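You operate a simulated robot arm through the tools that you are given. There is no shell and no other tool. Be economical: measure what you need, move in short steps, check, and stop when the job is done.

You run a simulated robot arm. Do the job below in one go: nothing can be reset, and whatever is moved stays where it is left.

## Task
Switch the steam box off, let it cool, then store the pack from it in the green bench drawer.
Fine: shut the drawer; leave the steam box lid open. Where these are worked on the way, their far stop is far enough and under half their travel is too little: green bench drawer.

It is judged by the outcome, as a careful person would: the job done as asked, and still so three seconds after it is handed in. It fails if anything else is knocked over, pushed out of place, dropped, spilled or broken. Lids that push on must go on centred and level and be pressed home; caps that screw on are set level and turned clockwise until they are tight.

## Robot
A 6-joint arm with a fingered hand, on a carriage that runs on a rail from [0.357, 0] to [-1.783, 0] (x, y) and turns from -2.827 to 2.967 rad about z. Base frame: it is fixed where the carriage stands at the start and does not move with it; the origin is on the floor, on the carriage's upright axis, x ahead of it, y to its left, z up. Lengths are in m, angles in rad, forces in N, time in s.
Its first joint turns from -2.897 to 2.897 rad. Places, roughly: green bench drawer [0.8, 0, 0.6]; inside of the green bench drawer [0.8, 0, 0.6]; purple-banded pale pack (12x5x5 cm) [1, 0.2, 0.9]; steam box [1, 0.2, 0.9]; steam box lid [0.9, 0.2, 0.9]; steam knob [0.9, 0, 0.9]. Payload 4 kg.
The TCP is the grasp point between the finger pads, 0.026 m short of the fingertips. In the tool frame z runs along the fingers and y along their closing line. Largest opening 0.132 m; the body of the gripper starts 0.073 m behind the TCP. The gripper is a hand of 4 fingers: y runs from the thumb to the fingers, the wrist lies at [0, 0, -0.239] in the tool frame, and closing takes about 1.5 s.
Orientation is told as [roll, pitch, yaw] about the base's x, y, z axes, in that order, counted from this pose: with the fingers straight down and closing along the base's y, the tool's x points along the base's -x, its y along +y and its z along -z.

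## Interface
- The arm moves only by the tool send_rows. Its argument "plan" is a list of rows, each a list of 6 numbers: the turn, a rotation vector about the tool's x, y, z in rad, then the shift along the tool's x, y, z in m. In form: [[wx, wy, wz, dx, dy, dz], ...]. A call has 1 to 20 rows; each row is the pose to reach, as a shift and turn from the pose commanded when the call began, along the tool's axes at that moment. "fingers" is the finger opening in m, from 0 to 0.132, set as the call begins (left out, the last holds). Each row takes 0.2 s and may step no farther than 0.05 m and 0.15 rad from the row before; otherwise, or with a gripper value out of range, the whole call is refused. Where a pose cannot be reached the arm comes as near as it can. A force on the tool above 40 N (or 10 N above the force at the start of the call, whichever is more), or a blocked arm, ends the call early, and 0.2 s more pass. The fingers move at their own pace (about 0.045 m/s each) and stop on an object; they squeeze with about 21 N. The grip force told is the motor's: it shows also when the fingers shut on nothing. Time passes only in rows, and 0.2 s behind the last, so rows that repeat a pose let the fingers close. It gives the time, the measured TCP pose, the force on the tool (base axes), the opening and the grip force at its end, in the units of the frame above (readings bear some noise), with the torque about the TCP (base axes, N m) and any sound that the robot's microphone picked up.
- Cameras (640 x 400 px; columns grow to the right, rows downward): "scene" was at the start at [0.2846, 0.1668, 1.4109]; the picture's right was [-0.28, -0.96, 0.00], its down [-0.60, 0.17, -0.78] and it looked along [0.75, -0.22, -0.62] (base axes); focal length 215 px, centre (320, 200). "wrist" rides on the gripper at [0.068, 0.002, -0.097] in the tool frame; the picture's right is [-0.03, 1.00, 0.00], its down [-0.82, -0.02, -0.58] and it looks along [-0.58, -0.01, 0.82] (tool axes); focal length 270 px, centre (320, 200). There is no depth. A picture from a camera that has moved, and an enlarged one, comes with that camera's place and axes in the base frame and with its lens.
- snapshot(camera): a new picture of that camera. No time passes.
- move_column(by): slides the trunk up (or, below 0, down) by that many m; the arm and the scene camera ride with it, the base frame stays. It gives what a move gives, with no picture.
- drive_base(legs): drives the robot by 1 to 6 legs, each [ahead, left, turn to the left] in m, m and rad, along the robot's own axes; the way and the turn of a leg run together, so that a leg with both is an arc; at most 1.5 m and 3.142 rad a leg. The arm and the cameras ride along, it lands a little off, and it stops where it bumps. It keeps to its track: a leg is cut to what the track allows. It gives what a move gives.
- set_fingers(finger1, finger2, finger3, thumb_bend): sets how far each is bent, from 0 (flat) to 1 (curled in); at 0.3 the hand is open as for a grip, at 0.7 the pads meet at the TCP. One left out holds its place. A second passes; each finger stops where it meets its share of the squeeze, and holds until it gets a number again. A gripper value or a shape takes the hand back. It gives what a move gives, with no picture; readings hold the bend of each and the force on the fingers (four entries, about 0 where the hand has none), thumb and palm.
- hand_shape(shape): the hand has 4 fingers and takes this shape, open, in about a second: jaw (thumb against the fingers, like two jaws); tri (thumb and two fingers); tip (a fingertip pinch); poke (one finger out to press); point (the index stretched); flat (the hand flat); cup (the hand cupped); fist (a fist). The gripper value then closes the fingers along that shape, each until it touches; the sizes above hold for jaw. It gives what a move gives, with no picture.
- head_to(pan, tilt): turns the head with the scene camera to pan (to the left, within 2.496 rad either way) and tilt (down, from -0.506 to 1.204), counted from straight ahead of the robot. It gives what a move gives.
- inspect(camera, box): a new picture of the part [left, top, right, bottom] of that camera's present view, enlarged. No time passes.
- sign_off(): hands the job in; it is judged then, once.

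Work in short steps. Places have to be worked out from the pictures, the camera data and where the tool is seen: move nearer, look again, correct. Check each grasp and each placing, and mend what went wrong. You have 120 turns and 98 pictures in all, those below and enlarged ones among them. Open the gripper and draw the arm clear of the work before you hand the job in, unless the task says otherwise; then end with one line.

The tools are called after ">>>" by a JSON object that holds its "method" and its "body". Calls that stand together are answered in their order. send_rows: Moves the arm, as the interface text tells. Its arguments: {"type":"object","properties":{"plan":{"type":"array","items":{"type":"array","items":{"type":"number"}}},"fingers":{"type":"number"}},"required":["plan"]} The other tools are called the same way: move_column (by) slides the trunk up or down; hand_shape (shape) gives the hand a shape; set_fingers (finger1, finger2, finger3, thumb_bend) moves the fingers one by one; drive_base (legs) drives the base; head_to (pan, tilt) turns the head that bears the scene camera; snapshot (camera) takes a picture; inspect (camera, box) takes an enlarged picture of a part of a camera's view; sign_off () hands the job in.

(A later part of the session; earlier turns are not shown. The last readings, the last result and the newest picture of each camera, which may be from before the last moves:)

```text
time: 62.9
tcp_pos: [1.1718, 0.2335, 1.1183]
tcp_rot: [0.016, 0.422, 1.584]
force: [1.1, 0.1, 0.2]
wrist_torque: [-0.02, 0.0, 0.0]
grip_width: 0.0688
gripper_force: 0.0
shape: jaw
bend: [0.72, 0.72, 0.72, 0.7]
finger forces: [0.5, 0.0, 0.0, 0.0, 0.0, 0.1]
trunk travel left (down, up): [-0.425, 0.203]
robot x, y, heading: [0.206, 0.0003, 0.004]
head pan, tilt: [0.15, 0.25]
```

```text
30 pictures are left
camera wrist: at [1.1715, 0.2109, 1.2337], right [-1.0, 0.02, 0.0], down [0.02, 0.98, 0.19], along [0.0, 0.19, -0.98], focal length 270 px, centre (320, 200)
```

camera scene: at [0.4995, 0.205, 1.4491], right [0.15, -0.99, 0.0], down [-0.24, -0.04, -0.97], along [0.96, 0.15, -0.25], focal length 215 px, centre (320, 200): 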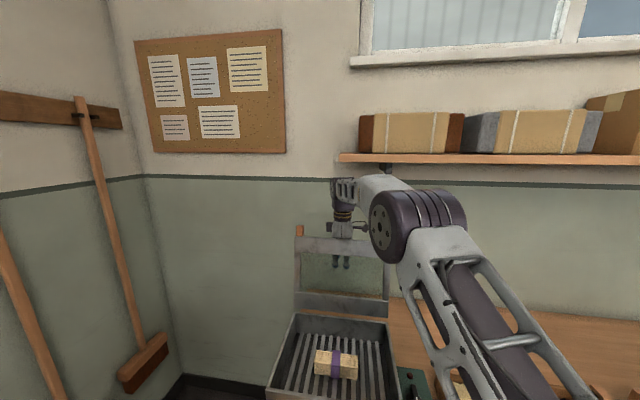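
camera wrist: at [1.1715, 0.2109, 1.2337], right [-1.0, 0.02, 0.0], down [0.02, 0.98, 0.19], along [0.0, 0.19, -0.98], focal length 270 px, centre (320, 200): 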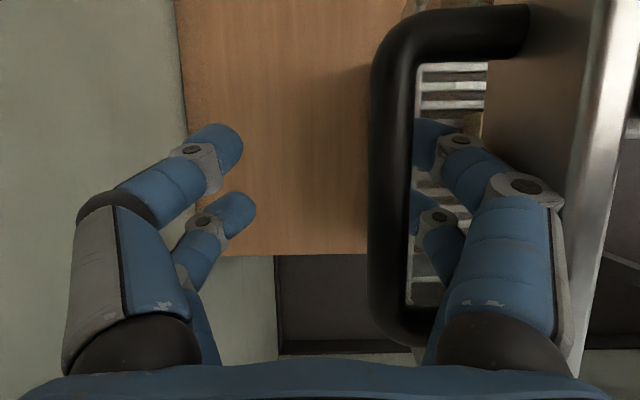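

The arm is at its reach limit upward, so I use the column for height: up 12 mm, then ease the hand toward −x.

>>> {"method": "move_column", "body": {"by": 0.012}}

>>> {"method": "send_rows", "body": {"plan": [[0, 0, 0, 0, 0.006, 0], [0, 0, 0, 0, 0.012, 0], [0, 0, 0, 0, 0.016, 0]]}}

>>> {"method": "snapshot", "body": {"camera": "wrist"}}

```text
time: 63.5
tcp_pos: [1.1671, 0.2344, 1.1292]
tcp_rot: [0.016, 0.422, 1.583]
force: [0.3, 0.5, 0.1]
wrist_torque: [0.0, 0.02, 0.03]
grip_width: 0.0695
gripper_force: 0.0
shape: jaw
bend: [0.72, 0.72, 0.72, 0.7]
finger forces: [0.3, 0.0, 0.0, 0.1, 0.1, 0.1]
trunk travel left (down, up): [-0.437, 0.191]
robot x, y, heading: [0.2034, -0.0013, 0.005]
head pan, tilt: [0.15, 0.25]
```

```text
time: 64.3
tcp_pos: [1.1506, 0.2348, 1.1307]
tcp_rot: [0.014, 0.422, 1.583]
force: [0.2, 0.0, -0.2]
wrist_torque: [0.02, -0.01, 0.0]
grip_width: 0.0693
gripper_force: 0.1
shape: jaw
bend: [0.72, 0.72, 0.72, 0.7]
finger forces: [0.0, 0.0, 0.0, 0.0, 0.0, 0.0]
trunk travel left (down, up): [-0.437, 0.191]
robot x, y, heading: [0.2071, 0.0004, 0.003]
head pan, tilt: [0.15, 0.25]
```

```text
29 pictures are left
camera wrist: at [1.15, 0.2112, 1.2462], right [-1.0, 0.02, 0.0], down [0.02, 0.98, 0.19], along [0.0, 0.19, -0.98], focal length 270 px, centre (320, 200)
```

wrist: 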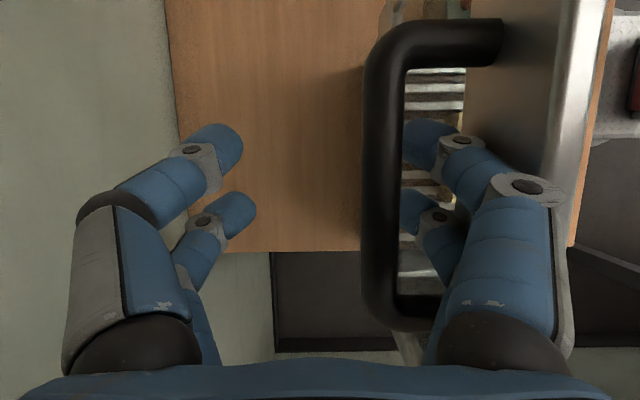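

Forces are now zero with the knuckles above the lid's edge. I open to 0.10 and watch whether the bar stays put.

>>> {"method": "send_rows", "body": {"plan": [[0, 0, 0, 0, 0, 0], [0, 0, 0, 0, 0, 0], [0, 0, 0, 0, 0, 0], [0, 0, 0, 0, 0, 0], [0, 0, 0, 0, 0, 0]], "fingers": 0.1}}

>>> {"method": "snapshot", "body": {"camera": "wrist"}}

```text
time: 65.5
tcp_pos: [1.1509, 0.2343, 1.1312]
tcp_rot: [0.015, 0.422, 1.582]
force: [0.0, -0.2, -0.8]
wrist_torque: [0.0, -0.02, -0.04]
grip_width: 0.0999
gripper_force: 0.0
shape: jaw
bend: [0.63, 0.63, 0.63, 0.5]
finger forces: [0.1, 0.1, 0.1, 0.0, 0.1, 0.0]
trunk travel left (down, up): [-0.437, 0.191]
robot x, y, heading: [0.2062, 0.0008, 0.006]
head pan, tilt: [0.15, 0.25]
```

```text
28 pictures are left
camera wrist: at [1.15, 0.211, 1.2462], right [-1.0, 0.02, 0.0], down [0.02, 0.98, 0.19], along [0.0, 0.19, -0.98], focal length 270 px, centre (320, 200)
```

wrist: 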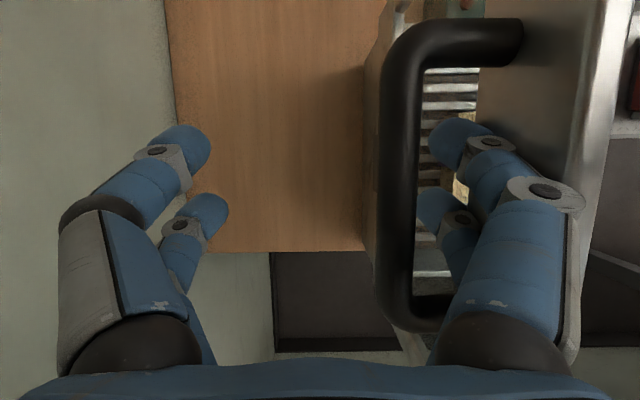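

The bar now has clearance from the pads on both sides and did not follow on its own; the lid holds by friction. I raise the hand straight up with the column.

>>> {"method": "move_column", "body": {"by": 0.03}}

>>> {"method": "snapshot", "body": {"camera": "wrist"}}

```text
time: 66.2
tcp_pos: [1.1501, 0.2328, 1.1625]
tcp_rot: [0.014, 0.423, 1.582]
force: [0.3, -0.5, 0.4]
wrist_torque: [0.02, 0.0, 0.01]
grip_width: 0.0998
gripper_force: 0.1
shape: jaw
bend: [0.63, 0.63, 0.63, 0.5]
finger forces: [0.1, 0.1, 0.0, 0.1, 0.1, 0.1]
trunk travel left (down, up): [-0.467, 0.161]
robot x, y, heading: [0.2092, 0.0025, 0.005]
head pan, tilt: [0.15, 0.25]
```

```text
27 pictures are left
camera wrist: at [1.1497, 0.2097, 1.2763], right [-1.0, 0.02, 0.0], down [0.02, 0.98, 0.19], along [0.0, 0.19, -0.98], focal length 270 px, centre (320, 200)
```

wrist: 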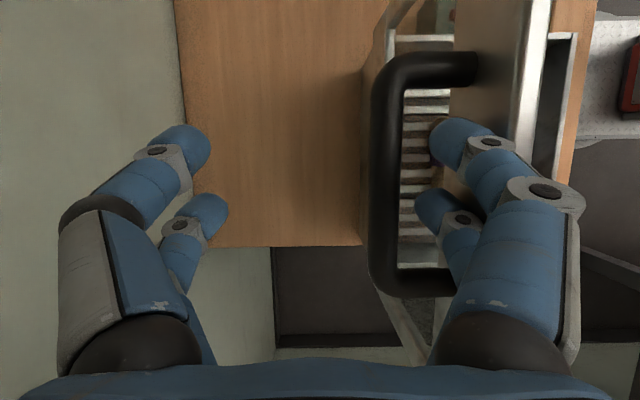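

The bar stayed where it was and is clear of the fingers. I raise further to be completely free.

>>> {"method": "move_column", "body": {"by": 0.06}}

>>> {"method": "snapshot", "body": {"camera": "wrist"}}

```text
time: 67.2
tcp_pos: [1.1093, 0.2344, 1.2201]
tcp_rot: [0.016, 0.422, 1.584]
force: [-0.3, -0.5, -0.3]
wrist_torque: [-0.01, 0.01, -0.03]
grip_width: 0.0998
gripper_force: 0.0
shape: jaw
bend: [0.63, 0.63, 0.63, 0.5]
finger forces: [0.0, 0.0, 0.1, 0.0, 0.1, 0.1]
trunk travel left (down, up): [-0.527, 0.101]
robot x, y, heading: [0.2055, 0.0003, -0.0]
head pan, tilt: [0.15, 0.25]
```

```text
26 pictures are left
camera wrist: at [1.1081, 0.2097, 1.3358], right [-1.0, 0.02, 0.0], down [0.02, 0.98, 0.19], along [0.0, 0.19, -0.98], focal length 270 px, centre (320, 200)
```

wrist: 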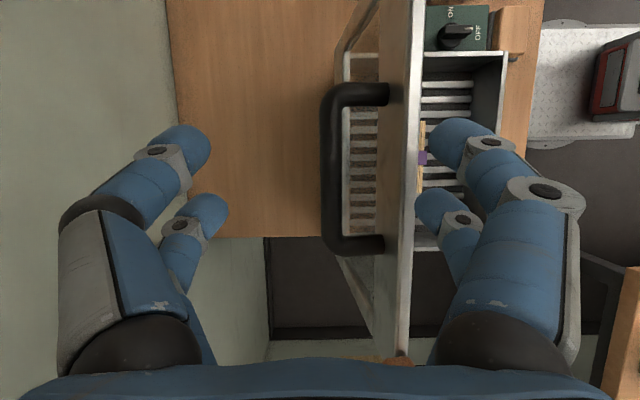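

The hand is free above the lid, which stands nearly upright. I move back toward the robot, unroll the hand, and look at the lid.

>>> {"method": "send_rows", "body": {"plan": [[0, 0, 0, 0, 0.03, -0.01], [0, 0, 0, 0, 0.06, -0.01], [0, 0, 0, 0, 0.1, -0.01], [0, -0.1, 0, 0, 0.14, -0.01], [0, -0.2, 0, 0, 0.18, -0.01], [0, -0.3, 0, 0, 0.21, -0.01], [0, -0.4, 0, 0, 0.23, -0.01], [0, -0.42, 0, 0, 0.25, -0.01]]}}

>>> {"method": "head_to", "body": {"pan": 0.1, "tilt": 0.5}}

>>> {"method": "snapshot", "body": {"camera": "scene"}}

```text
time: 69.0
tcp_pos: [0.8576, 0.2354, 1.2324]
tcp_rot: [0.014, -0.001, 1.577]
force: [-0.2, 0.3, -0.3]
wrist_torque: [-0.02, 0.03, -0.02]
grip_width: 0.0996
gripper_force: 0.2
shape: jaw
bend: [0.63, 0.63, 0.63, 0.5]
finger forces: [0.1, 0.1, 0.0, 0.1, 0.1, 0.0]
trunk travel left (down, up): [-0.527, 0.101]
robot x, y, heading: [0.2038, 0.0016, 0.004]
head pan, tilt: [0.15, 0.25]
```

```text
time: 69.8
tcp_pos: [0.8584, 0.2344, 1.2334]
tcp_rot: [0.014, 0.001, 1.577]
force: [-0.9, -0.5, 0.1]
wrist_torque: [0.04, 0.01, -0.01]
grip_width: 0.0998
gripper_force: 0.0
shape: jaw
bend: [0.63, 0.63, 0.63, 0.5]
finger forces: [0.0, 0.0, 0.1, 0.0, 0.1, 0.0]
trunk travel left (down, up): [-0.527, 0.101]
robot x, y, heading: [0.2061, 0.0021, 0.003]
head pan, tilt: [0.099, 0.499]
```

```text
25 pictures are left
camera scene: at [0.4328, 0.2001, 1.5289], right [0.1, -0.99, 0.0], down [-0.48, -0.05, -0.88], along [0.87, 0.09, -0.48], focal length 215 px, centre (320, 200)
```

scene: 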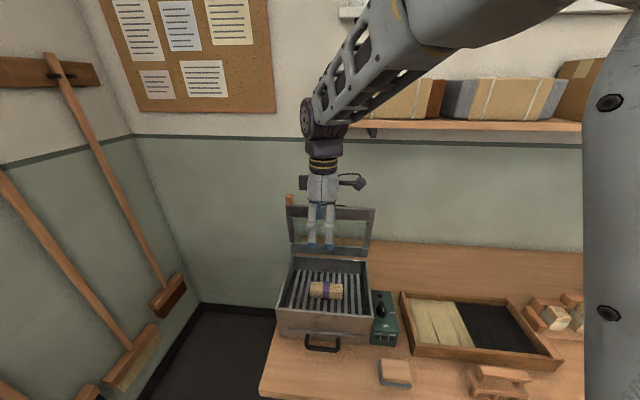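

The lid stays open by itself. Now the drawer: its handle bar is at about (0.645, 0.012, 0.67). I drive back, lower the column, then bring the hand horizontal with the fingers closing vertically.

>>> {"method": "drive_base", "body": {"legs": [[-0.55, 0, 0]]}}

>>> {"method": "move_column", "body": {"by": -0.4}}

>>> {"method": "send_rows", "body": {"plan": [[0.1428, 0, 0, 0.0203, -0.022, 0.0146], [0.2856, 0, 0, 0.0405, -0.044, 0.0293], [0.4284, 0, 0, 0.0608, -0.066, 0.0439], [0.5712, 0, 0, 0.0811, -0.088, 0.0585], [0.714, 0, 0, 0.1014, -0.11, 0.0732], [0.8568, 0, 0, 0.1216, -0.132, 0.0878], [0.9996, 0, 0, 0.1419, -0.154, 0.1025], [1.1424, 0, 0, 0.1622, -0.176, 0.1171], [1.2852, 0, 0, 0.1825, -0.198, 0.1317], [1.428, 0, 0, 0.2027, -0.22, 0.1464], [1.5708, 0, 0, 0.223, -0.242, 0.161]]}}

>>> {"method": "head_to", "body": {"pan": -0.1, "tilt": 0.6}}

>>> {"method": "snapshot", "body": {"camera": "scene"}}

>>> {"method": "snapshot", "body": {"camera": "wrist"}}

```text
time: 72.9
tcp_pos: [0.3172, 0.2393, 1.2329]
tcp_rot: [0.013, 0.002, 1.583]
force: [0.2, -0.6, -0.2]
wrist_torque: [0.05, 0.02, -0.03]
grip_width: 0.0996
gripper_force: 0.0
shape: jaw
bend: [0.63, 0.63, 0.63, 0.5]
finger forces: [0.0, 0.1, 0.0, 0.1, 0.0, 0.0]
trunk travel left (down, up): [-0.527, 0.101]
robot x, y, heading: [-0.335, -0.0002, 0.011]
head pan, tilt: [0.099, 0.499]
```

```text
time: 76.8
tcp_pos: [0.3176, 0.2389, 0.8333]
tcp_rot: [0.014, 0.002, 1.583]
force: [0.5, 0.4, 0.8]
wrist_torque: [0.04, 0.04, -0.04]
grip_width: 0.0996
gripper_force: 0.0
shape: jaw
bend: [0.63, 0.63, 0.63, 0.5]
finger forces: [0.0, 0.1, 0.1, 0.0, 0.1, 0.1]
trunk travel left (down, up): [-0.127, 0.501]
robot x, y, heading: [-0.3374, -0.0037, 0.008]
head pan, tilt: [0.099, 0.499]
```

```text
time: 79.2
tcp_pos: [0.5466, 0.0786, 0.6682]
tcp_rot: [-1.562, 0.0, 1.537]
force: [-0.5, 0.7, -0.5]
wrist_torque: [0.0, 0.0, -0.02]
grip_width: 0.1
gripper_force: 0.0
shape: jaw
bend: [0.63, 0.63, 0.63, 0.5]
finger forces: [0.1, 0.1, 0.0, 0.0, 0.1, 0.0]
out of reach, approached as far as the arm can: row 9, 10, 11
trunk travel left (down, up): [-0.127, 0.501]
robot x, y, heading: [-0.334, -0.0014, 0.008]
head pan, tilt: [0.099, 0.499]
```

```text
time: 79.9
tcp_pos: [0.5482, 0.0777, 0.6691]
tcp_rot: [-1.559, 0.002, 1.541]
force: [0.0, -0.1, -0.7]
wrist_torque: [-0.02, -0.02, 0.02]
grip_width: 0.0999
gripper_force: 0.0
shape: jaw
bend: [0.63, 0.63, 0.63, 0.5]
finger forces: [0.0, 0.0, 0.0, 0.0, 0.0, 0.0]
trunk travel left (down, up): [-0.127, 0.501]
robot x, y, heading: [-0.3385, 0.001, 0.007]
head pan, tilt: [-0.099, 0.6]
```

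```text
24 pictures are left
camera scene: at [-0.0056, 0.1845, 1.1192], right [-0.09, -1.0, 0.0], down [-0.56, 0.05, -0.83], along [0.82, -0.08, -0.56], focal length 215 px, centre (320, 200)
```

scene: 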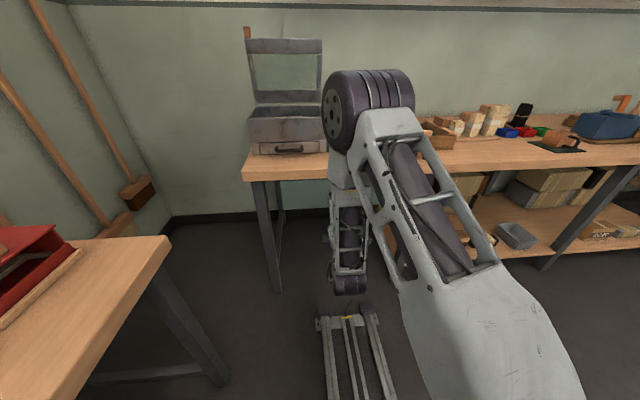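

```text
23 pictures are left
camera wrist: at [0.4475, 0.0129, 0.6678], right [-0.01, 0.02, -1.0], down [-0.55, 0.83, 0.03], along [0.83, 0.55, 0.0], focal length 270 px, centre (320, 200)
```

wrist: 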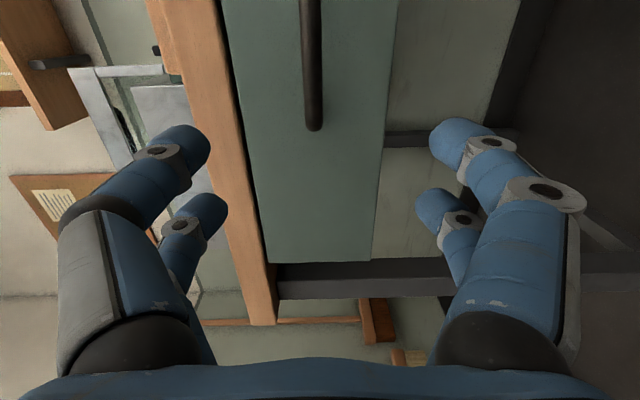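

The hand is horizontal facing the drawer; the bar's +y end is at y≈0.08 and its z≈0.673, while the hand is at y 0.078. I turn the base slightly right to centre on the bar, then advance.

>>> {"method": "drive_base", "body": {"legs": [[0, 0, -0.06]]}}

>>> {"method": "send_rows", "body": {"plan": [[0, 0, 0, 0, -0.002, 0.02], [0, 0, 0, 0, -0.004, 0.04], [0, 0, 0, 0, -0.004, 0.06], [0, 0, 0, 0, -0.004, 0.075]]}}

>>> {"method": "snapshot", "body": {"camera": "wrist"}}

```text
time: 80.7
tcp_pos: [0.5509, 0.0247, 0.6685]
tcp_rot: [-1.559, 0.001, 1.479]
force: [0.3, 0.4, 0.2]
wrist_torque: [0.01, -0.01, 0.01]
grip_width: 0.0998
gripper_force: 0.1
shape: jaw
bend: [0.63, 0.63, 0.63, 0.5]
finger forces: [0.0, 0.0, 0.0, 0.1, 0.0, 0.0]
trunk travel left (down, up): [-0.127, 0.501]
robot x, y, heading: [-0.3318, -0.0007, -0.051]
head pan, tilt: [-0.099, 0.6]
```

```text
time: 81.7
tcp_pos: [0.6236, 0.0318, 0.673]
tcp_rot: [-1.559, 0.001, 1.465]
force: [0.5, -0.4, 0.3]
wrist_torque: [0.03, -0.02, -0.02]
grip_width: 0.0997
gripper_force: 0.1
shape: jaw
bend: [0.63, 0.63, 0.63, 0.5]
finger forces: [0.0, 0.1, 0.1, 0.0, 0.0, 0.0]
out of reach, approached as far as the arm can: row 2, 3, 4
trunk travel left (down, up): [-0.127, 0.501]
robot x, y, heading: [-0.3348, -0.0028, -0.056]
head pan, tilt: [-0.099, 0.6]
```

```text
22 pictures are left
camera wrist: at [0.5188, -0.0268, 0.6716], right [-0.01, 0.02, -1.0], down [-0.49, 0.87, 0.03], along [0.87, 0.49, 0.0], focal length 270 px, centre (320, 200)
```

wrist: 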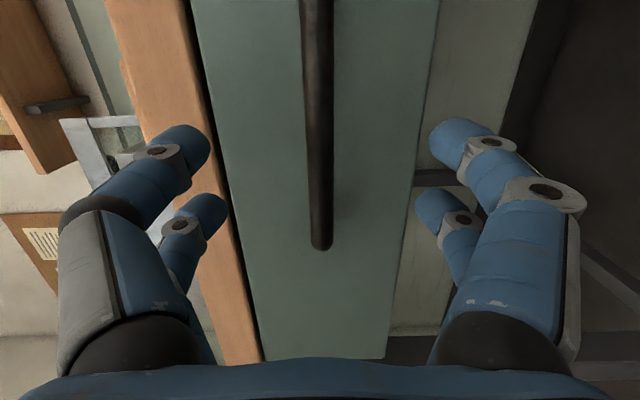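

The bar is at x≈0.65, about 2.6 cm ahead of the TCP and in line. I drive the base 2.5 cm ahead and close on the bar.

>>> {"method": "drive_base", "body": {"legs": [[0.025, 0, 0]]}}

>>> {"method": "send_rows", "body": {"plan": [[0, 0, 0, 0, 0, 0], [0, 0, 0, 0, 0, 0], [0, 0, 0, 0, 0, 0], [0, 0, 0, 0, 0, 0], [0, 0, 0, 0, 0, 0], [0, 0, 0, 0, 0, 0], [0, 0, 0, 0, 0, 0], [0, 0, 0, 0, 0, 0]], "fingers": 0}}

>>> {"method": "snapshot", "body": {"camera": "wrist"}}

```text
time: 82.5
tcp_pos: [0.6473, 0.0319, 0.6724]
tcp_rot: [-1.56, 0.002, 1.464]
force: [-0.8, 0.6, -0.2]
wrist_torque: [0.0, -0.01, -0.02]
grip_width: 0.0998
gripper_force: 0.1
shape: jaw
bend: [0.63, 0.63, 0.63, 0.5]
finger forces: [0.1, 0.1, 0.0, 0.0, 0.1, 0.0]
trunk travel left (down, up): [-0.127, 0.501]
robot x, y, heading: [-0.3057, 0.0007, -0.051]
head pan, tilt: [-0.099, 0.6]
```

```text
time: 84.3
tcp_pos: [0.6471, 0.0315, 0.6726]
tcp_rot: [-1.558, 0.002, 1.465]
force: [1.6, 0.3, -1.4]
wrist_torque: [0.01, 0.01, 0.07]
grip_width: 0.0
gripper_force: 21.2
shape: jaw
bend: [0.64, 0.62, 0.62, 0.71]
finger forces: [0.0, 0.0, 0.0, 0.0, 0.1, 0.1]
trunk travel left (down, up): [-0.127, 0.501]
robot x, y, heading: [-0.3148, 0.0011, -0.053]
head pan, tilt: [-0.099, 0.6]
```

```text
21 pictures are left
camera wrist: at [0.5434, -0.0267, 0.6714], right [-0.01, 0.02, -1.0], down [-0.49, 0.87, 0.03], along [0.87, 0.49, 0.0], focal length 270 px, centre (320, 200)
```

wrist: 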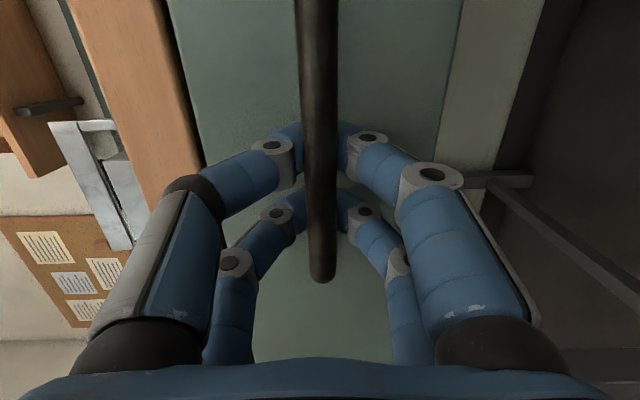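

All fingers closed behind the bar. I pull the drawer by driving back 0.28 m.

>>> {"method": "drive_base", "body": {"legs": [[-0.28, 0, 0]]}}

>>> {"method": "snapshot", "body": {"camera": "scene"}}

>>> {"method": "snapshot", "body": {"camera": "wrist"}}

```text
time: 86.3
tcp_pos: [0.3697, 0.0292, 0.6723]
tcp_rot: [-1.559, 0.002, 1.462]
force: [5.5, 1.4, 1.5]
wrist_torque: [-0.02, -0.05, 0.09]
grip_width: 0.0
gripper_force: 20.9
shape: jaw
bend: [0.63, 0.62, 0.62, 0.71]
finger forces: [0.0, 0.0, 0.0, 0.0, 0.1, 0.0]
trunk travel left (down, up): [-0.127, 0.501]
robot x, y, heading: [-0.5873, 0.0, -0.058]
head pan, tilt: [-0.099, 0.6]
```

```text
20 pictures are left
camera scene: at [-0.2477, 0.1631, 1.1192], right [-0.16, -0.99, 0.0], down [-0.56, 0.09, -0.83], along [0.82, -0.13, -0.56], focal length 215 px, centre (320, 200)
```

scene: 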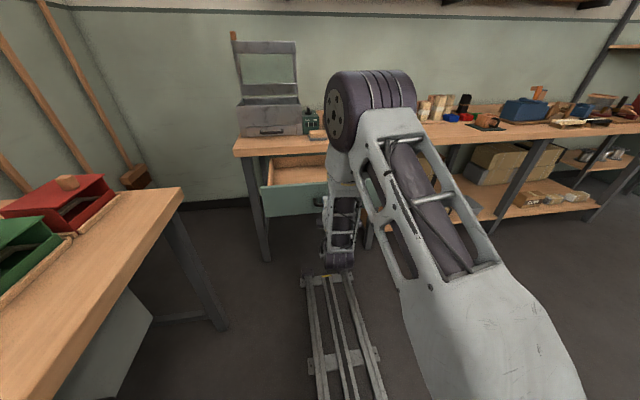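

```text
19 pictures are left
camera wrist: at [0.2653, -0.0299, 0.6716], right [-0.01, 0.02, -1.0], down [-0.49, 0.87, 0.03], along [0.87, 0.49, 0.0], focal length 270 px, centre (320, 200)
```

wrist: 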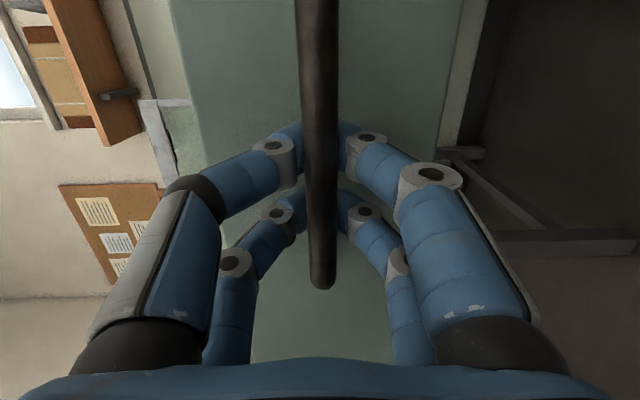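

The drawer is open 0.28 m. I release the bar and back away.

>>> {"method": "send_rows", "body": {"plan": [[0, 0, 0, 0, 0, 0], [0, 0, 0, 0, 0, 0], [0, 0, 0, 0, 0, 0], [0, 0, 0, 0, 0, 0], [0, 0, 0, 0, 0, 0], [0, 0, 0, 0, 0, 0], [0, 0, 0, 0, 0, 0]], "fingers": 0.1}}

>>> {"method": "drive_base", "body": {"legs": [[-0.12, 0, 0]]}}

>>> {"method": "send_rows", "body": {"plan": [[-0.14, 0, 0, 0, -0.01, -0.01], [-0.28, 0, 0, 0, -0.03, -0.02], [-0.42, 0, 0, 0, -0.05, -0.03], [-0.56, 0, 0, 0, -0.07, -0.03], [-0.7, 0, 0, 0, -0.09, -0.03], [-0.84, 0, 0, 0, -0.11, -0.03], [-0.98, 0, 0, 0, -0.13, -0.03], [-1.12, 0, 0, 0, -0.15, -0.03], [-1.26, 0, 0, 0, -0.17, -0.03], [-1.4, 0, 0, 0, -0.18, -0.03], [-1.5, 0, 0, 0, -0.19, -0.03], [-1.5708, 0, 0, 0, -0.2, -0.03]]}}

>>> {"method": "move_column", "body": {"by": 0.36}}

```text
time: 87.9
tcp_pos: [0.3688, 0.0269, 0.6718]
tcp_rot: [-1.559, 0.002, 1.462]
force: [0.0, -0.1, -0.6]
wrist_torque: [0.01, 0.01, -0.02]
grip_width: 0.0997
gripper_force: 0.1
shape: jaw
bend: [0.63, 0.63, 0.63, 0.5]
finger forces: [0.1, 0.0, 0.0, 0.0, 0.1, 0.0]
trunk travel left (down, up): [-0.127, 0.501]
robot x, y, heading: [-0.5881, -0.0016, -0.056]
head pan, tilt: [-0.099, 0.6]
```

```text
time: 89.1
tcp_pos: [0.247, 0.0236, 0.6723]
tcp_rot: [-1.557, 0.001, 1.457]
force: [-0.3, -0.5, 0.0]
wrist_torque: [-0.02, 0.05, 0.02]
grip_width: 0.0999
gripper_force: 0.0
shape: jaw
bend: [0.63, 0.63, 0.63, 0.5]
finger forces: [0.0, 0.0, 0.0, 0.1, 0.1, 0.1]
trunk travel left (down, up): [-0.127, 0.501]
robot x, y, heading: [-0.7064, 0.0009, -0.06]
head pan, tilt: [-0.099, 0.6]
```

```text
time: 91.7
tcp_pos: [0.2224, 0.0259, 0.8726]
tcp_rot: [0.015, 0.001, 1.459]
force: [-0.2, 0.1, -0.2]
wrist_torque: [0.0, -0.02, 0.0]
grip_width: 0.1
gripper_force: 0.1
shape: jaw
bend: [0.63, 0.63, 0.63, 0.5]
finger forces: [0.1, 0.0, 0.0, 0.0, 0.0, 0.0]
out of reach, approached as far as the arm can: row 6, 7
trunk travel left (down, up): [-0.127, 0.501]
robot x, y, heading: [-0.7078, -0.0021, -0.061]
head pan, tilt: [-0.099, 0.6]
```

```text
time: 95.2
tcp_pos: [0.2207, 0.0256, 1.2317]
tcp_rot: [0.014, 0.004, 1.459]
force: [-0.3, 0.5, -0.9]
wrist_torque: [-0.02, -0.02, -0.02]
grip_width: 0.0999
gripper_force: 0.1
shape: jaw
bend: [0.63, 0.63, 0.63, 0.5]
finger forces: [0.0, 0.1, 0.2, 0.0, 0.0, 0.1]
trunk travel left (down, up): [-0.487, 0.141]
robot x, y, heading: [-0.7083, -0.0006, -0.06]
head pan, tilt: [-0.099, 0.6]
```

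The hand points down again at z 1.23. I drive forward to about x=0.03 and square up, so the hand comes near the steam box.

>>> {"method": "drive_base", "body": {"legs": [[0, 0, 0.06], [0.72, 0, 0]]}}

>>> {"method": "head_to", "body": {"pan": 0.1, "tilt": 0.75}}

>>> {"method": "snapshot", "body": {"camera": "scene"}}

```text
time: 99.6
tcp_pos: [0.9309, 0.0741, 1.2331]
tcp_rot: [0.012, 0.002, 1.508]
force: [-0.8, 0.9, -0.5]
wrist_torque: [-0.01, 0.01, 0.04]
grip_width: 0.1003
gripper_force: 0.2
shape: jaw
bend: [0.63, 0.63, 0.63, 0.5]
finger forces: [0.0, 0.0, 0.0, 0.1, 0.0, 0.0]
trunk travel left (down, up): [-0.487, 0.141]
robot x, y, heading: [0.0021, 0.0022, -0.012]
head pan, tilt: [-0.099, 0.6]
```

```text
time: 100.3
tcp_pos: [0.9315, 0.0755, 1.2326]
tcp_rot: [0.013, 0.005, 1.51]
force: [-0.9, 0.6, 0.0]
wrist_torque: [-0.02, 0.01, 0.0]
grip_width: 0.0999
gripper_force: 0.0
shape: jaw
bend: [0.63, 0.63, 0.63, 0.5]
finger forces: [0.0, 0.0, 0.0, 0.0, 0.0, 0.0]
trunk travel left (down, up): [-0.487, 0.141]
robot x, y, heading: [0.0047, 0.0045, -0.008]
head pan, tilt: [0.099, 0.75]
```

```text
18 pictures are left
camera scene: at [0.2558, 0.1963, 1.4663], right [0.09, -1.0, 0.0], down [-0.68, -0.06, -0.73], along [0.73, 0.06, -0.68], focal length 215 px, centre (320, 200)
```

scene: 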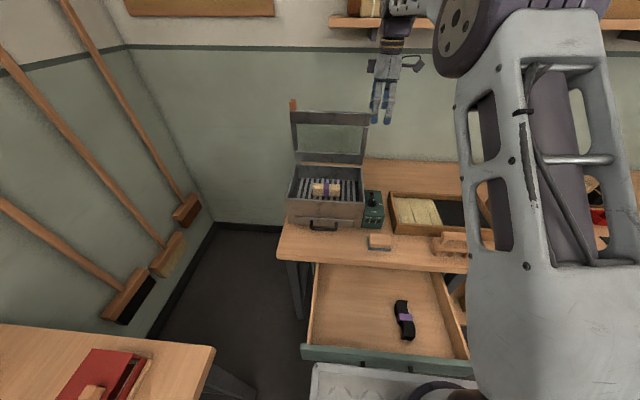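

The open drawer and the pack in the steam box are in view. I shift above the pack and look down at it.

>>> {"method": "send_rows", "body": {"plan": [[0, 0, -0.03, -0.04, 0, 0], [0, 0, -0.06, -0.08, 0, 0.01], [0, 0, -0.06, -0.12, 0, 0.03], [0, 0, -0.06, -0.15, 0, 0.06], [0, 0, -0.06, -0.155, 0, 0.1]]}}

>>> {"method": "snapshot", "body": {"camera": "wrist"}}

>>> {"method": "inspect", "body": {"camera": "scene", "box": [270, 80, 400, 250]}}

```text
time: 101.5
tcp_pos: [0.9404, 0.2275, 1.1307]
tcp_rot: [0.012, 0.001, 1.57]
force: [0.7, 0.2, 0.6]
wrist_torque: [0.02, 0.02, 0.02]
grip_width: 0.1002
gripper_force: 0.0
shape: jaw
bend: [0.63, 0.63, 0.63, 0.5]
finger forces: [0.0, 0.1, 0.1, 0.0, 0.0, 0.0]
trunk travel left (down, up): [-0.487, 0.141]
robot x, y, heading: [0.0071, 0.0, -0.009]
head pan, tilt: [0.099, 0.75]
```

```text
17 pictures are left
camera wrist: at [0.9387, 0.1605, 1.2268], right [-1.0, 0.03, 0.01], down [0.03, 0.82, 0.58], along [0.01, 0.58, -0.82], focal length 270 px, centre (320, 200)
```

wrist: 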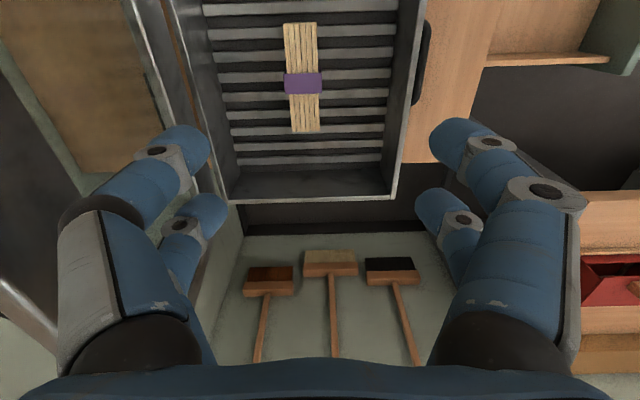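

```text
2.35 times, centred on (335, 165) of scene
camera zoom: at [0.2557, 0.1963, 1.4663], right [0.09, -1.0, 0.0], down [-0.68, -0.06, -0.73], along [0.73, 0.07, -0.68], focal length 505 px, centre (285, 282)
```

zoom: 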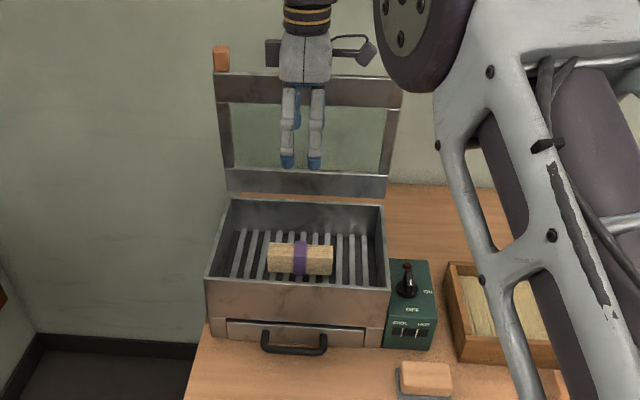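

The pack's top centre is at about (0.959, 0.230, 0.873), aligned with y. I nudge the base 2 cm forward for reach, which also moves the hand over the pack, then descend.

>>> {"method": "drive_base", "body": {"legs": [[0.02, 0, 0]]}}

>>> {"method": "send_rows", "body": {"plan": [[0, 0, 0, -0.003, 0, 0.045], [0, 0, 0, -0.003, 0, 0.09], [0, 0, 0, -0.003, 0, 0.135], [0, 0, 0, -0.003, 0, 0.18], [0, 0, 0, -0.003, 0, 0.215]]}}

>>> {"method": "snapshot", "body": {"camera": "wrist"}}

```text
time: 102.3
tcp_pos: [0.9612, 0.2297, 1.1311]
tcp_rot: [0.011, 0.001, 1.568]
force: [-0.3, 0.3, -0.3]
wrist_torque: [0.0, 0.0, -0.02]
grip_width: 0.0999
gripper_force: 0.0
shape: jaw
bend: [0.63, 0.63, 0.63, 0.5]
finger forces: [0.0, 0.0, 0.0, 0.1, 0.1, 0.0]
trunk travel left (down, up): [-0.487, 0.141]
robot x, y, heading: [0.0247, 0.0016, -0.013]
head pan, tilt: [0.099, 0.75]
```

```text
time: 103.5
tcp_pos: [0.9561, 0.2318, 0.9174]
tcp_rot: [0.012, 0.002, 1.57]
force: [-0.9, -0.6, -0.3]
wrist_torque: [-0.01, -0.06, 0.02]
grip_width: 0.1
gripper_force: 0.1
shape: jaw
bend: [0.63, 0.63, 0.63, 0.5]
finger forces: [0.1, 0.0, 0.0, 0.1, 0.0, 0.0]
trunk travel left (down, up): [-0.487, 0.141]
robot x, y, heading: [0.0221, -0.0011, -0.017]
head pan, tilt: [0.099, 0.75]
```

```text
15 pictures are left
camera wrist: at [0.9551, 0.1641, 1.0127], right [-1.0, 0.03, 0.01], down [0.03, 0.82, 0.58], along [0.01, 0.58, -0.82], focal length 270 px, centre (320, 200)
```

wrist: 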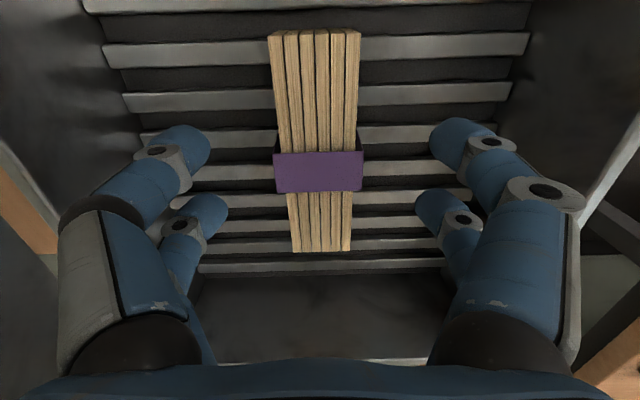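

The pack is centred between the fingers. I descend 5.5 cm and close.

>>> {"method": "send_rows", "body": {"plan": [[0, 0, 0, 0, 0, 0.02], [0, 0, 0, 0, 0, 0.04], [0, 0, 0, 0, 0, 0.055]]}}

>>> {"method": "send_rows", "body": {"plan": [[0, 0, 0, 0, 0, 0], [0, 0, 0, 0, 0, 0], [0, 0, 0, 0, 0, 0], [0, 0, 0, 0, 0, 0], [0, 0, 0, 0, 0, 0], [0, 0, 0, 0, 0, 0], [0, 0, 0, 0, 0, 0]], "fingers": 0.03}}

```text
time: 104.2
tcp_pos: [0.962, 0.2312, 0.8774]
tcp_rot: [-0.003, -0.003, 1.569]
force: [-2.9, -1.1, 15.6]
wrist_torque: [0.12, -0.03, 0.04]
grip_width: 0.0989
gripper_force: 0.1
shape: jaw
bend: [0.63, 0.63, 0.68, 0.5]
finger forces: [3.7, 3.3, 9.2, 0.1, 0.0, 0.0]
trunk travel left (down, up): [-0.487, 0.141]
robot x, y, heading: [0.0237, -0.0009, -0.012]
head pan, tilt: [0.099, 0.75]
stopped in row 3: the force on the tool passed its limit at 52 N (the readings are from after the stop); the commanded pose is now the measured one
```

```text
time: 105.9
tcp_pos: [0.9621, 0.2333, 0.879]
tcp_rot: [-0.004, -0.004, 1.569]
force: [-2.7, -0.1, 16.1]
wrist_torque: [-0.28, 0.11, -0.11]
grip_width: 0.0347
gripper_force: 20.7
shape: jaw
bend: [0.72, 0.73, 0.77, 0.72]
finger forces: [24.5, 22.3, 10.6, 0.0, 37.8, 0.0]
trunk travel left (down, up): [-0.487, 0.141]
robot x, y, heading: [0.0246, 0.0001, -0.011]
head pan, tilt: [0.099, 0.75]
stopped in row 7: the force on the tool passed its limit at 40 N (the readings are from after the stop); the commanded pose is now the measured one
```

The tips reached the rack and the fingers have closed on the pack. I lift gently and check.

>>> {"method": "send_rows", "body": {"plan": [[0, 0, 0, 0, 0, -0.005], [0, 0, 0, 0, 0, -0.015], [0, 0, 0, 0, 0, -0.03], [0, 0, 0, 0, 0, -0.05]]}}

>>> {"method": "snapshot", "body": {"camera": "wrist"}}

```text
time: 106.9
tcp_pos: [0.9615, 0.2302, 0.927]
tcp_rot: [0.002, -0.001, 1.568]
force: [0.0, 0.2, -0.7]
wrist_torque: [-0.01, -0.02, -0.01]
grip_width: 0.0333
gripper_force: 20.8
shape: jaw
bend: [0.72, 0.73, 0.76, 0.7]
finger forces: [20.9, 18.4, 11.8, 0.0, 27.4, 0.2]
trunk travel left (down, up): [-0.487, 0.141]
robot x, y, heading: [0.0242, 0.0043, -0.014]
head pan, tilt: [0.099, 0.75]
```

```text
14 pictures are left
camera wrist: at [0.9581, 0.1629, 1.022], right [-1.0, 0.03, 0.0], down [0.02, 0.82, 0.58], along [0.01, 0.58, -0.82], focal length 270 px, centre (320, 200)
```

wrist: 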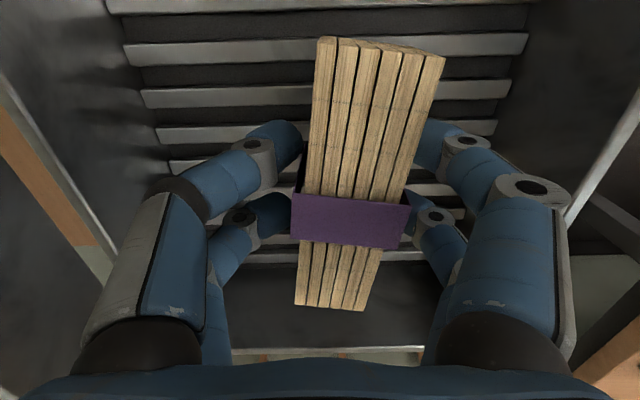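

The pack is held, slightly skewed, by all four fingers. I lift it out, then drive back so that it is over the drawer.

>>> {"method": "send_rows", "body": {"plan": [[0, 0, 0, 0, 0, -0.03], [0, 0, 0, 0, 0, -0.06], [0, 0, 0, 0, 0, -0.09], [0, 0, 0, 0, 0, -0.12], [0, 0, 0, 0, 0, -0.15], [0, 0, 0, 0, 0, -0.18], [0, 0, 0, 0, 0, -0.2]]}}

>>> {"method": "drive_base", "body": {"legs": [[-0.42, 0, 0]]}}

>>> {"method": "send_rows", "body": {"plan": [[0, 0, 0, 0.025, 0, 0], [0, 0, 0, 0.05, 0, 0], [0, 0, 0, 0.075, 0, 0], [0, 0, 0, 0.1, 0, 0], [0, 0, 0, 0.13, 0, 0]]}}

>>> {"method": "head_to", "body": {"pan": 0.0, "tilt": 0.7}}

>>> {"method": "snapshot", "body": {"camera": "scene"}}

```text
time: 108.5
tcp_pos: [0.9624, 0.2296, 1.1263]
tcp_rot: [0.0, -0.001, 1.569]
force: [0.5, -0.2, -1.2]
wrist_torque: [0.02, 0.0, 0.01]
grip_width: 0.0329
gripper_force: 21.0
shape: jaw
bend: [0.72, 0.73, 0.76, 0.7]
finger forces: [20.7, 18.4, 11.9, 0.0, 27.2, 0.0]
trunk travel left (down, up): [-0.487, 0.141]
robot x, y, heading: [0.0229, -0.0021, -0.015]
head pan, tilt: [0.099, 0.75]
```

```text
time: 111.1
tcp_pos: [0.546, 0.2353, 1.1268]
tcp_rot: [0.001, 0.0, 1.575]
force: [0.3, -0.7, -1.3]
wrist_torque: [-0.03, -0.01, 0.0]
grip_width: 0.033
gripper_force: 21.5
shape: jaw
bend: [0.72, 0.73, 0.76, 0.7]
finger forces: [20.8, 18.4, 11.9, 0.0, 27.2, 0.0]
trunk travel left (down, up): [-0.487, 0.141]
robot x, y, heading: [-0.3935, 0.0029, -0.01]
head pan, tilt: [0.099, 0.75]
```

```text
time: 112.3
tcp_pos: [0.5457, 0.1062, 1.1257]
tcp_rot: [0.001, -0.001, 1.574]
force: [0.0, 0.8, -0.9]
wrist_torque: [-0.07, -0.04, -0.01]
grip_width: 0.0329
gripper_force: 21.1
shape: jaw
bend: [0.72, 0.73, 0.76, 0.7]
finger forces: [20.7, 18.5, 11.9, 0.0, 27.2, 0.0]
trunk travel left (down, up): [-0.487, 0.141]
robot x, y, heading: [-0.3869, 0.002, -0.009]
head pan, tilt: [0.099, 0.75]
```

```text
time: 113.0
tcp_pos: [0.5462, 0.1055, 1.1266]
tcp_rot: [-0.002, -0.002, 1.575]
force: [-1.3, -0.8, -1.1]
wrist_torque: [0.0, 0.01, -0.05]
grip_width: 0.0332
gripper_force: 20.7
shape: jaw
bend: [0.72, 0.73, 0.76, 0.7]
finger forces: [20.7, 18.4, 11.9, 0.0, 27.2, 0.0]
trunk travel left (down, up): [-0.487, 0.141]
robot x, y, heading: [-0.3943, 0.0024, -0.004]
head pan, tilt: [0.0, 0.7]
```

```text
13 pictures are left
camera scene: at [-0.1381, 0.1895, 1.4705], right [0.0, -1.0, 0.0], down [-0.64, 0.0, -0.76], along [0.76, 0.0, -0.64], focal length 215 px, centre (320, 200)
```

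scene: 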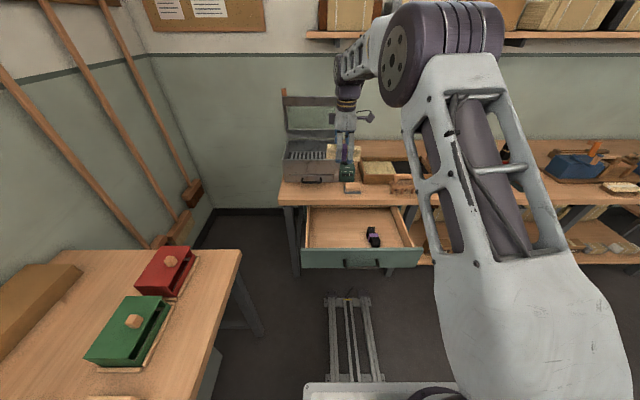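

Over the drawer now. I lower by the column to just above the drawer rim and check with the wrist camera.

>>> {"method": "move_column", "body": {"by": -0.33}}

>>> {"method": "snapshot", "body": {"camera": "wrist"}}

>>> {"method": "snapshot", "body": {"camera": "scene"}}

```text
time: 116.2
tcp_pos: [0.546, 0.1063, 0.796]
tcp_rot: [0.001, -0.001, 1.574]
force: [-0.1, 0.3, -1.5]
wrist_torque: [0.01, -0.03, 0.0]
grip_width: 0.0328
gripper_force: 21.0
shape: jaw
bend: [0.72, 0.73, 0.76, 0.7]
finger forces: [20.6, 18.3, 11.9, 0.0, 27.0, 0.1]
trunk travel left (down, up): [-0.157, 0.471]
robot x, y, heading: [-0.3877, 0.0039, -0.007]
head pan, tilt: [0.0, 0.7]
```

```text
12 pictures are left
camera wrist: at [0.5439, 0.0364, 0.8925], right [-1.0, 0.02, 0.0], down [0.02, 0.81, 0.58], along [0.01, 0.58, -0.82], focal length 270 px, centre (320, 200)
```

wrist: 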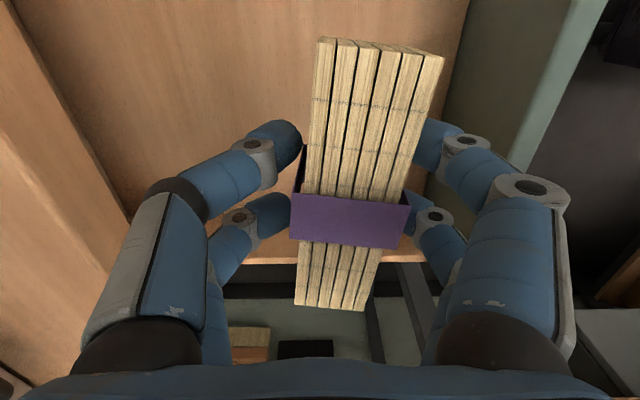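

```text
11 pictures are left
camera scene: at [-0.0593, 0.1891, 1.1409], right [-0.01, -1.0, 0.0], down [-0.64, 0.0, -0.76], along [0.76, 0.0, -0.64], focal length 215 px, centre (320, 200)
```

scene: 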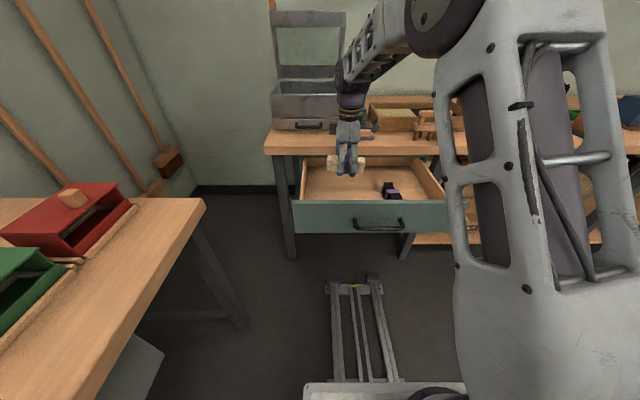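

There is room all round. I lower the pack into the drawer and feel for the floor.

>>> {"method": "send_rows", "body": {"plan": [[0, 0, 0, 0, 0, 0.03], [0, 0, 0, 0, 0, 0.06], [0, 0, 0, 0, 0, 0.09], [0, 0, 0, 0, 0, 0.11], [0, 0, 0, 0, 0, 0.12], [0, 0, 0, 0, 0, 0.128]]}}

>>> {"method": "inspect", "body": {"camera": "scene", "box": [270, 100, 460, 250]}}

```text
time: 117.6
tcp_pos: [0.5452, 0.1058, 0.6676]
tcp_rot: [-0.001, -0.001, 1.575]
force: [-0.2, 0.5, -1.1]
wrist_torque: [0.0, 0.01, 0.01]
grip_width: 0.0328
gripper_force: 20.8
shape: jaw
bend: [0.72, 0.73, 0.76, 0.7]
finger forces: [20.5, 18.4, 12.1, 0.0, 27.0, 0.0]
trunk travel left (down, up): [-0.157, 0.471]
robot x, y, heading: [-0.3888, 0.0022, -0.007]
head pan, tilt: [0.0, 0.7]
```

```text
2.67 times, centred on (365, 175) of scene
camera zoom: at [-0.0593, 0.1891, 1.1409], right [-0.01, -1.0, 0.0], down [-0.64, 0.0, -0.76], along [0.76, 0.0, -0.64], focal length 572 px, centre (200, 267)
```

zoom: 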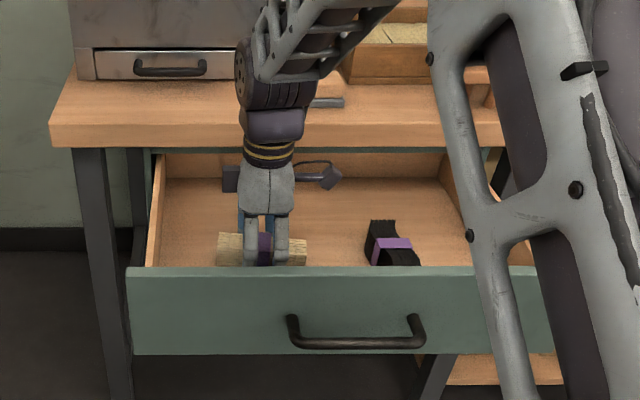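

Not at the floor yet; I continue down in small steps.

>>> {"method": "send_rows", "body": {"plan": [[0, 0, 0, 0, 0, 0.006], [0, 0, 0, 0, 0, 0.012], [0, 0, 0, 0, 0, 0.018], [0, 0, 0, 0, 0, 0.023]]}}

```text
time: 118.5
tcp_pos: [0.5494, 0.1059, 0.6569]
tcp_rot: [-0.014, -0.002, 1.575]
force: [0.3, -0.8, 15.2]
wrist_torque: [-0.34, 0.03, -0.02]
grip_width: 0.0346
gripper_force: 20.4
shape: jaw
bend: [0.73, 0.73, 0.76, 0.7]
finger forces: [25.5, 19.7, 12.1, 0.0, 32.1, 0.0]
trunk travel left (down, up): [-0.157, 0.471]
robot x, y, heading: [-0.3906, 0.004, -0.004]
head pan, tilt: [0.0, 0.7]
stopped in row 4: the force on the tool passed its limit at 46 N (the readings are from after the stop); the commanded pose is now the measured one
```

The pack is on the drawer floor (15 N). I ease up 3 mm, open the fingers moderately and lift clear.

>>> {"method": "send_rows", "body": {"plan": [[0, 0, 0, 0, 0, -0.003]]}}

>>> {"method": "send_rows", "body": {"plan": [[0, 0, 0, 0, 0, 0], [0, 0, 0, 0, 0, 0], [0, 0, 0, 0, 0, 0], [0, 0, 0, 0, 0, 0], [0, 0, 0, 0, 0, 0], [0, 0, 0, 0, 0, -0.03], [0, 0, 0, 0, 0, -0.07], [0, 0, 0, 0, 0, -0.11], [0, 0, 0, 0, 0, -0.15]], "fingers": 0.1}}

>>> {"method": "snapshot", "body": {"camera": "wrist"}}

```text
time: 118.9
tcp_pos: [0.5491, 0.1052, 0.6569]
tcp_rot: [-0.009, -0.004, 1.575]
force: [1.2, -2.9, 4.9]
wrist_torque: [-0.25, -0.12, 0.01]
grip_width: 0.0339
gripper_force: 21.2
shape: jaw
bend: [0.72, 0.73, 0.76, 0.7]
finger forces: [20.5, 18.1, 12.2, 0.1, 28.7, 0.1]
trunk travel left (down, up): [-0.157, 0.471]
robot x, y, heading: [-0.3904, -0.0022, -0.001]
head pan, tilt: [0.0, 0.7]
```

```text
time: 120.9
tcp_pos: [0.5486, 0.1063, 0.8062]
tcp_rot: [-0.008, -0.003, 1.574]
force: [-0.1, -0.2, 0.4]
wrist_torque: [0.02, 0.0, 0.0]
grip_width: 0.0995
gripper_force: 0.0
shape: jaw
bend: [0.63, 0.63, 0.63, 0.5]
finger forces: [0.0, 0.0, 0.0, 0.1, 0.0, 0.1]
trunk travel left (down, up): [-0.157, 0.471]
robot x, y, heading: [-0.3919, -0.0001, -0.003]
head pan, tilt: [0.0, 0.7]
```

```text
9 pictures are left
camera wrist: at [0.5453, 0.0374, 0.902], right [-1.0, 0.02, -0.01], down [0.01, 0.81, 0.58], along [0.02, 0.58, -0.81], focal length 270 px, centre (320, 200)
```

wrist: 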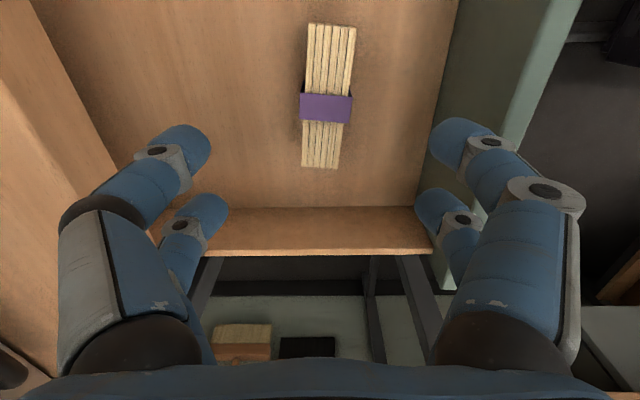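

The pack lies flat in the drawer, below its rim. Now I back off and bring the hand horizontal in front of the handle again to shut the drawer.

>>> {"method": "drive_base", "body": {"legs": [[-0.34, 0, 0], [0, 0, -0.06]]}}

>>> {"method": "send_rows", "body": {"plan": [[0.1428, 0, 0, 0.0018, -0.002, 0.012], [0.2856, 0, 0, 0.0036, -0.004, 0.024], [0.4284, 0, 0, 0.0055, -0.006, 0.036], [0.5712, 0, 0, 0.0073, -0.008, 0.049], [0.714, 0, 0, 0.009, -0.01, 0.061], [0.8568, 0, 0, 0.011, -0.012, 0.073], [0.9996, 0, 0, 0.0127, -0.014, 0.085], [1.1424, 0, 0, 0.0145, -0.016, 0.097], [1.2852, 0, 0, 0.016, -0.018, 0.11], [1.428, 0, 0, 0.018, -0.02, 0.122], [1.5708, 0, 0, 0.02, -0.02, 0.134]]}}

>>> {"method": "snapshot", "body": {"camera": "wrist"}}

```text
time: 123.5
tcp_pos: [0.2194, 0.0475, 0.8057]
tcp_rot: [-0.009, -0.003, 1.511]
force: [0.2, 0.0, 0.0]
wrist_torque: [-0.01, 0.0, -0.02]
grip_width: 0.0997
gripper_force: 0.2
shape: jaw
bend: [0.63, 0.63, 0.63, 0.5]
finger forces: [0.1, 0.0, 0.0, 0.0, 0.0, 0.0]
trunk travel left (down, up): [-0.157, 0.471]
robot x, y, heading: [-0.7253, 0.0014, -0.067]
head pan, tilt: [0.0, 0.7]
```

```text
time: 126.0
tcp_pos: [0.2371, 0.0452, 0.6732]
tcp_rot: [-1.58, -0.004, 1.494]
force: [0.1, -1.0, -0.6]
wrist_torque: [0.04, 0.04, -0.02]
grip_width: 0.0998
gripper_force: 0.0
shape: jaw
bend: [0.63, 0.63, 0.63, 0.5]
finger forces: [0.0, 0.1, 0.0, 0.1, 0.0, 0.1]
out of reach, approached as far as the arm can: row 5, 6, 9, 10, 11
trunk travel left (down, up): [-0.157, 0.471]
robot x, y, heading: [-0.7239, 0.002, -0.072]
head pan, tilt: [0.0, 0.7]
```

```text
8 pictures are left
camera wrist: at [0.1342, -0.0161, 0.6687], right [0.01, 0.03, -1.0], down [-0.51, 0.86, 0.02], along [0.86, 0.51, 0.03], focal length 270 px, centre (320, 200)
```

wrist: 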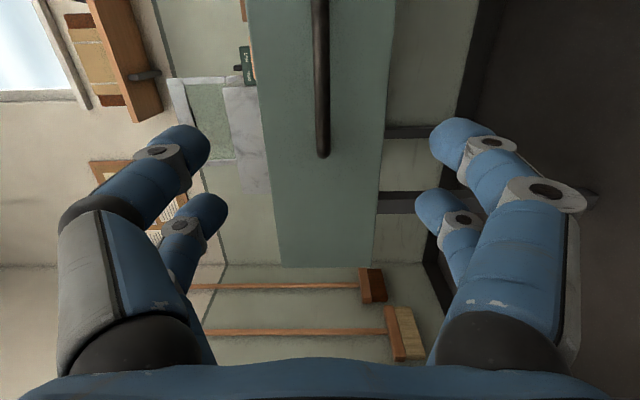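

Aligned with the bar again. I turn a touch more, advance to straddle the bar, and close round it.

>>> {"method": "drive_base", "body": {"legs": [[0, 0, -0.012], [0.128, 0, 0]]}}

>>> {"method": "send_rows", "body": {"plan": [[0, 0, 0, 0, 0, 0], [0, 0, 0, 0, 0, 0], [0, 0, 0, 0, 0, 0], [0, 0, 0, 0, 0, 0], [0, 0, 0, 0, 0, 0], [0, 0, 0, 0, 0, 0], [0, 0, 0, 0, 0, 0], [0, 0, 0, 0, 0, 0]], "fingers": 0}}

>>> {"method": "snapshot", "body": {"camera": "wrist"}}

```text
time: 127.6
tcp_pos: [0.3655, 0.035, 0.6727]
tcp_rot: [-1.58, -0.004, 1.484]
force: [0.2, 0.1, -0.2]
wrist_torque: [0.02, -0.01, 0.01]
grip_width: 0.1
gripper_force: 0.0
shape: jaw
bend: [0.63, 0.63, 0.63, 0.5]
finger forces: [0.1, 0.1, 0.0, 0.0, 0.1, 0.0]
trunk travel left (down, up): [-0.157, 0.471]
robot x, y, heading: [-0.5968, -0.004, -0.08]
head pan, tilt: [0.0, 0.7]
```

```text
time: 129.4
tcp_pos: [0.3638, 0.0348, 0.6734]
tcp_rot: [-1.578, -0.003, 1.483]
force: [1.5, -0.6, 0.0]
wrist_torque: [-0.01, -0.04, -0.1]
grip_width: 0.0064
gripper_force: 20.9
shape: jaw
bend: [0.72, 0.71, 0.71, 0.71]
finger forces: [17.4, 14.5, 14.7, 0.2, 17.4, 0.0]
trunk travel left (down, up): [-0.157, 0.471]
robot x, y, heading: [-0.5977, 0.0003, -0.079]
head pan, tilt: [0.0, 0.7]
```

```text
7 pictures are left
camera wrist: at [0.2614, -0.025, 0.6689], right [0.01, 0.03, -1.0], down [-0.5, 0.86, 0.02], along [0.86, 0.5, 0.02], focal length 270 px, centre (320, 200)
```

wrist: 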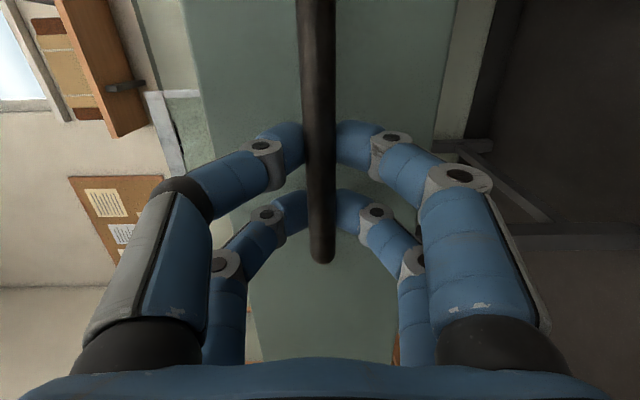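

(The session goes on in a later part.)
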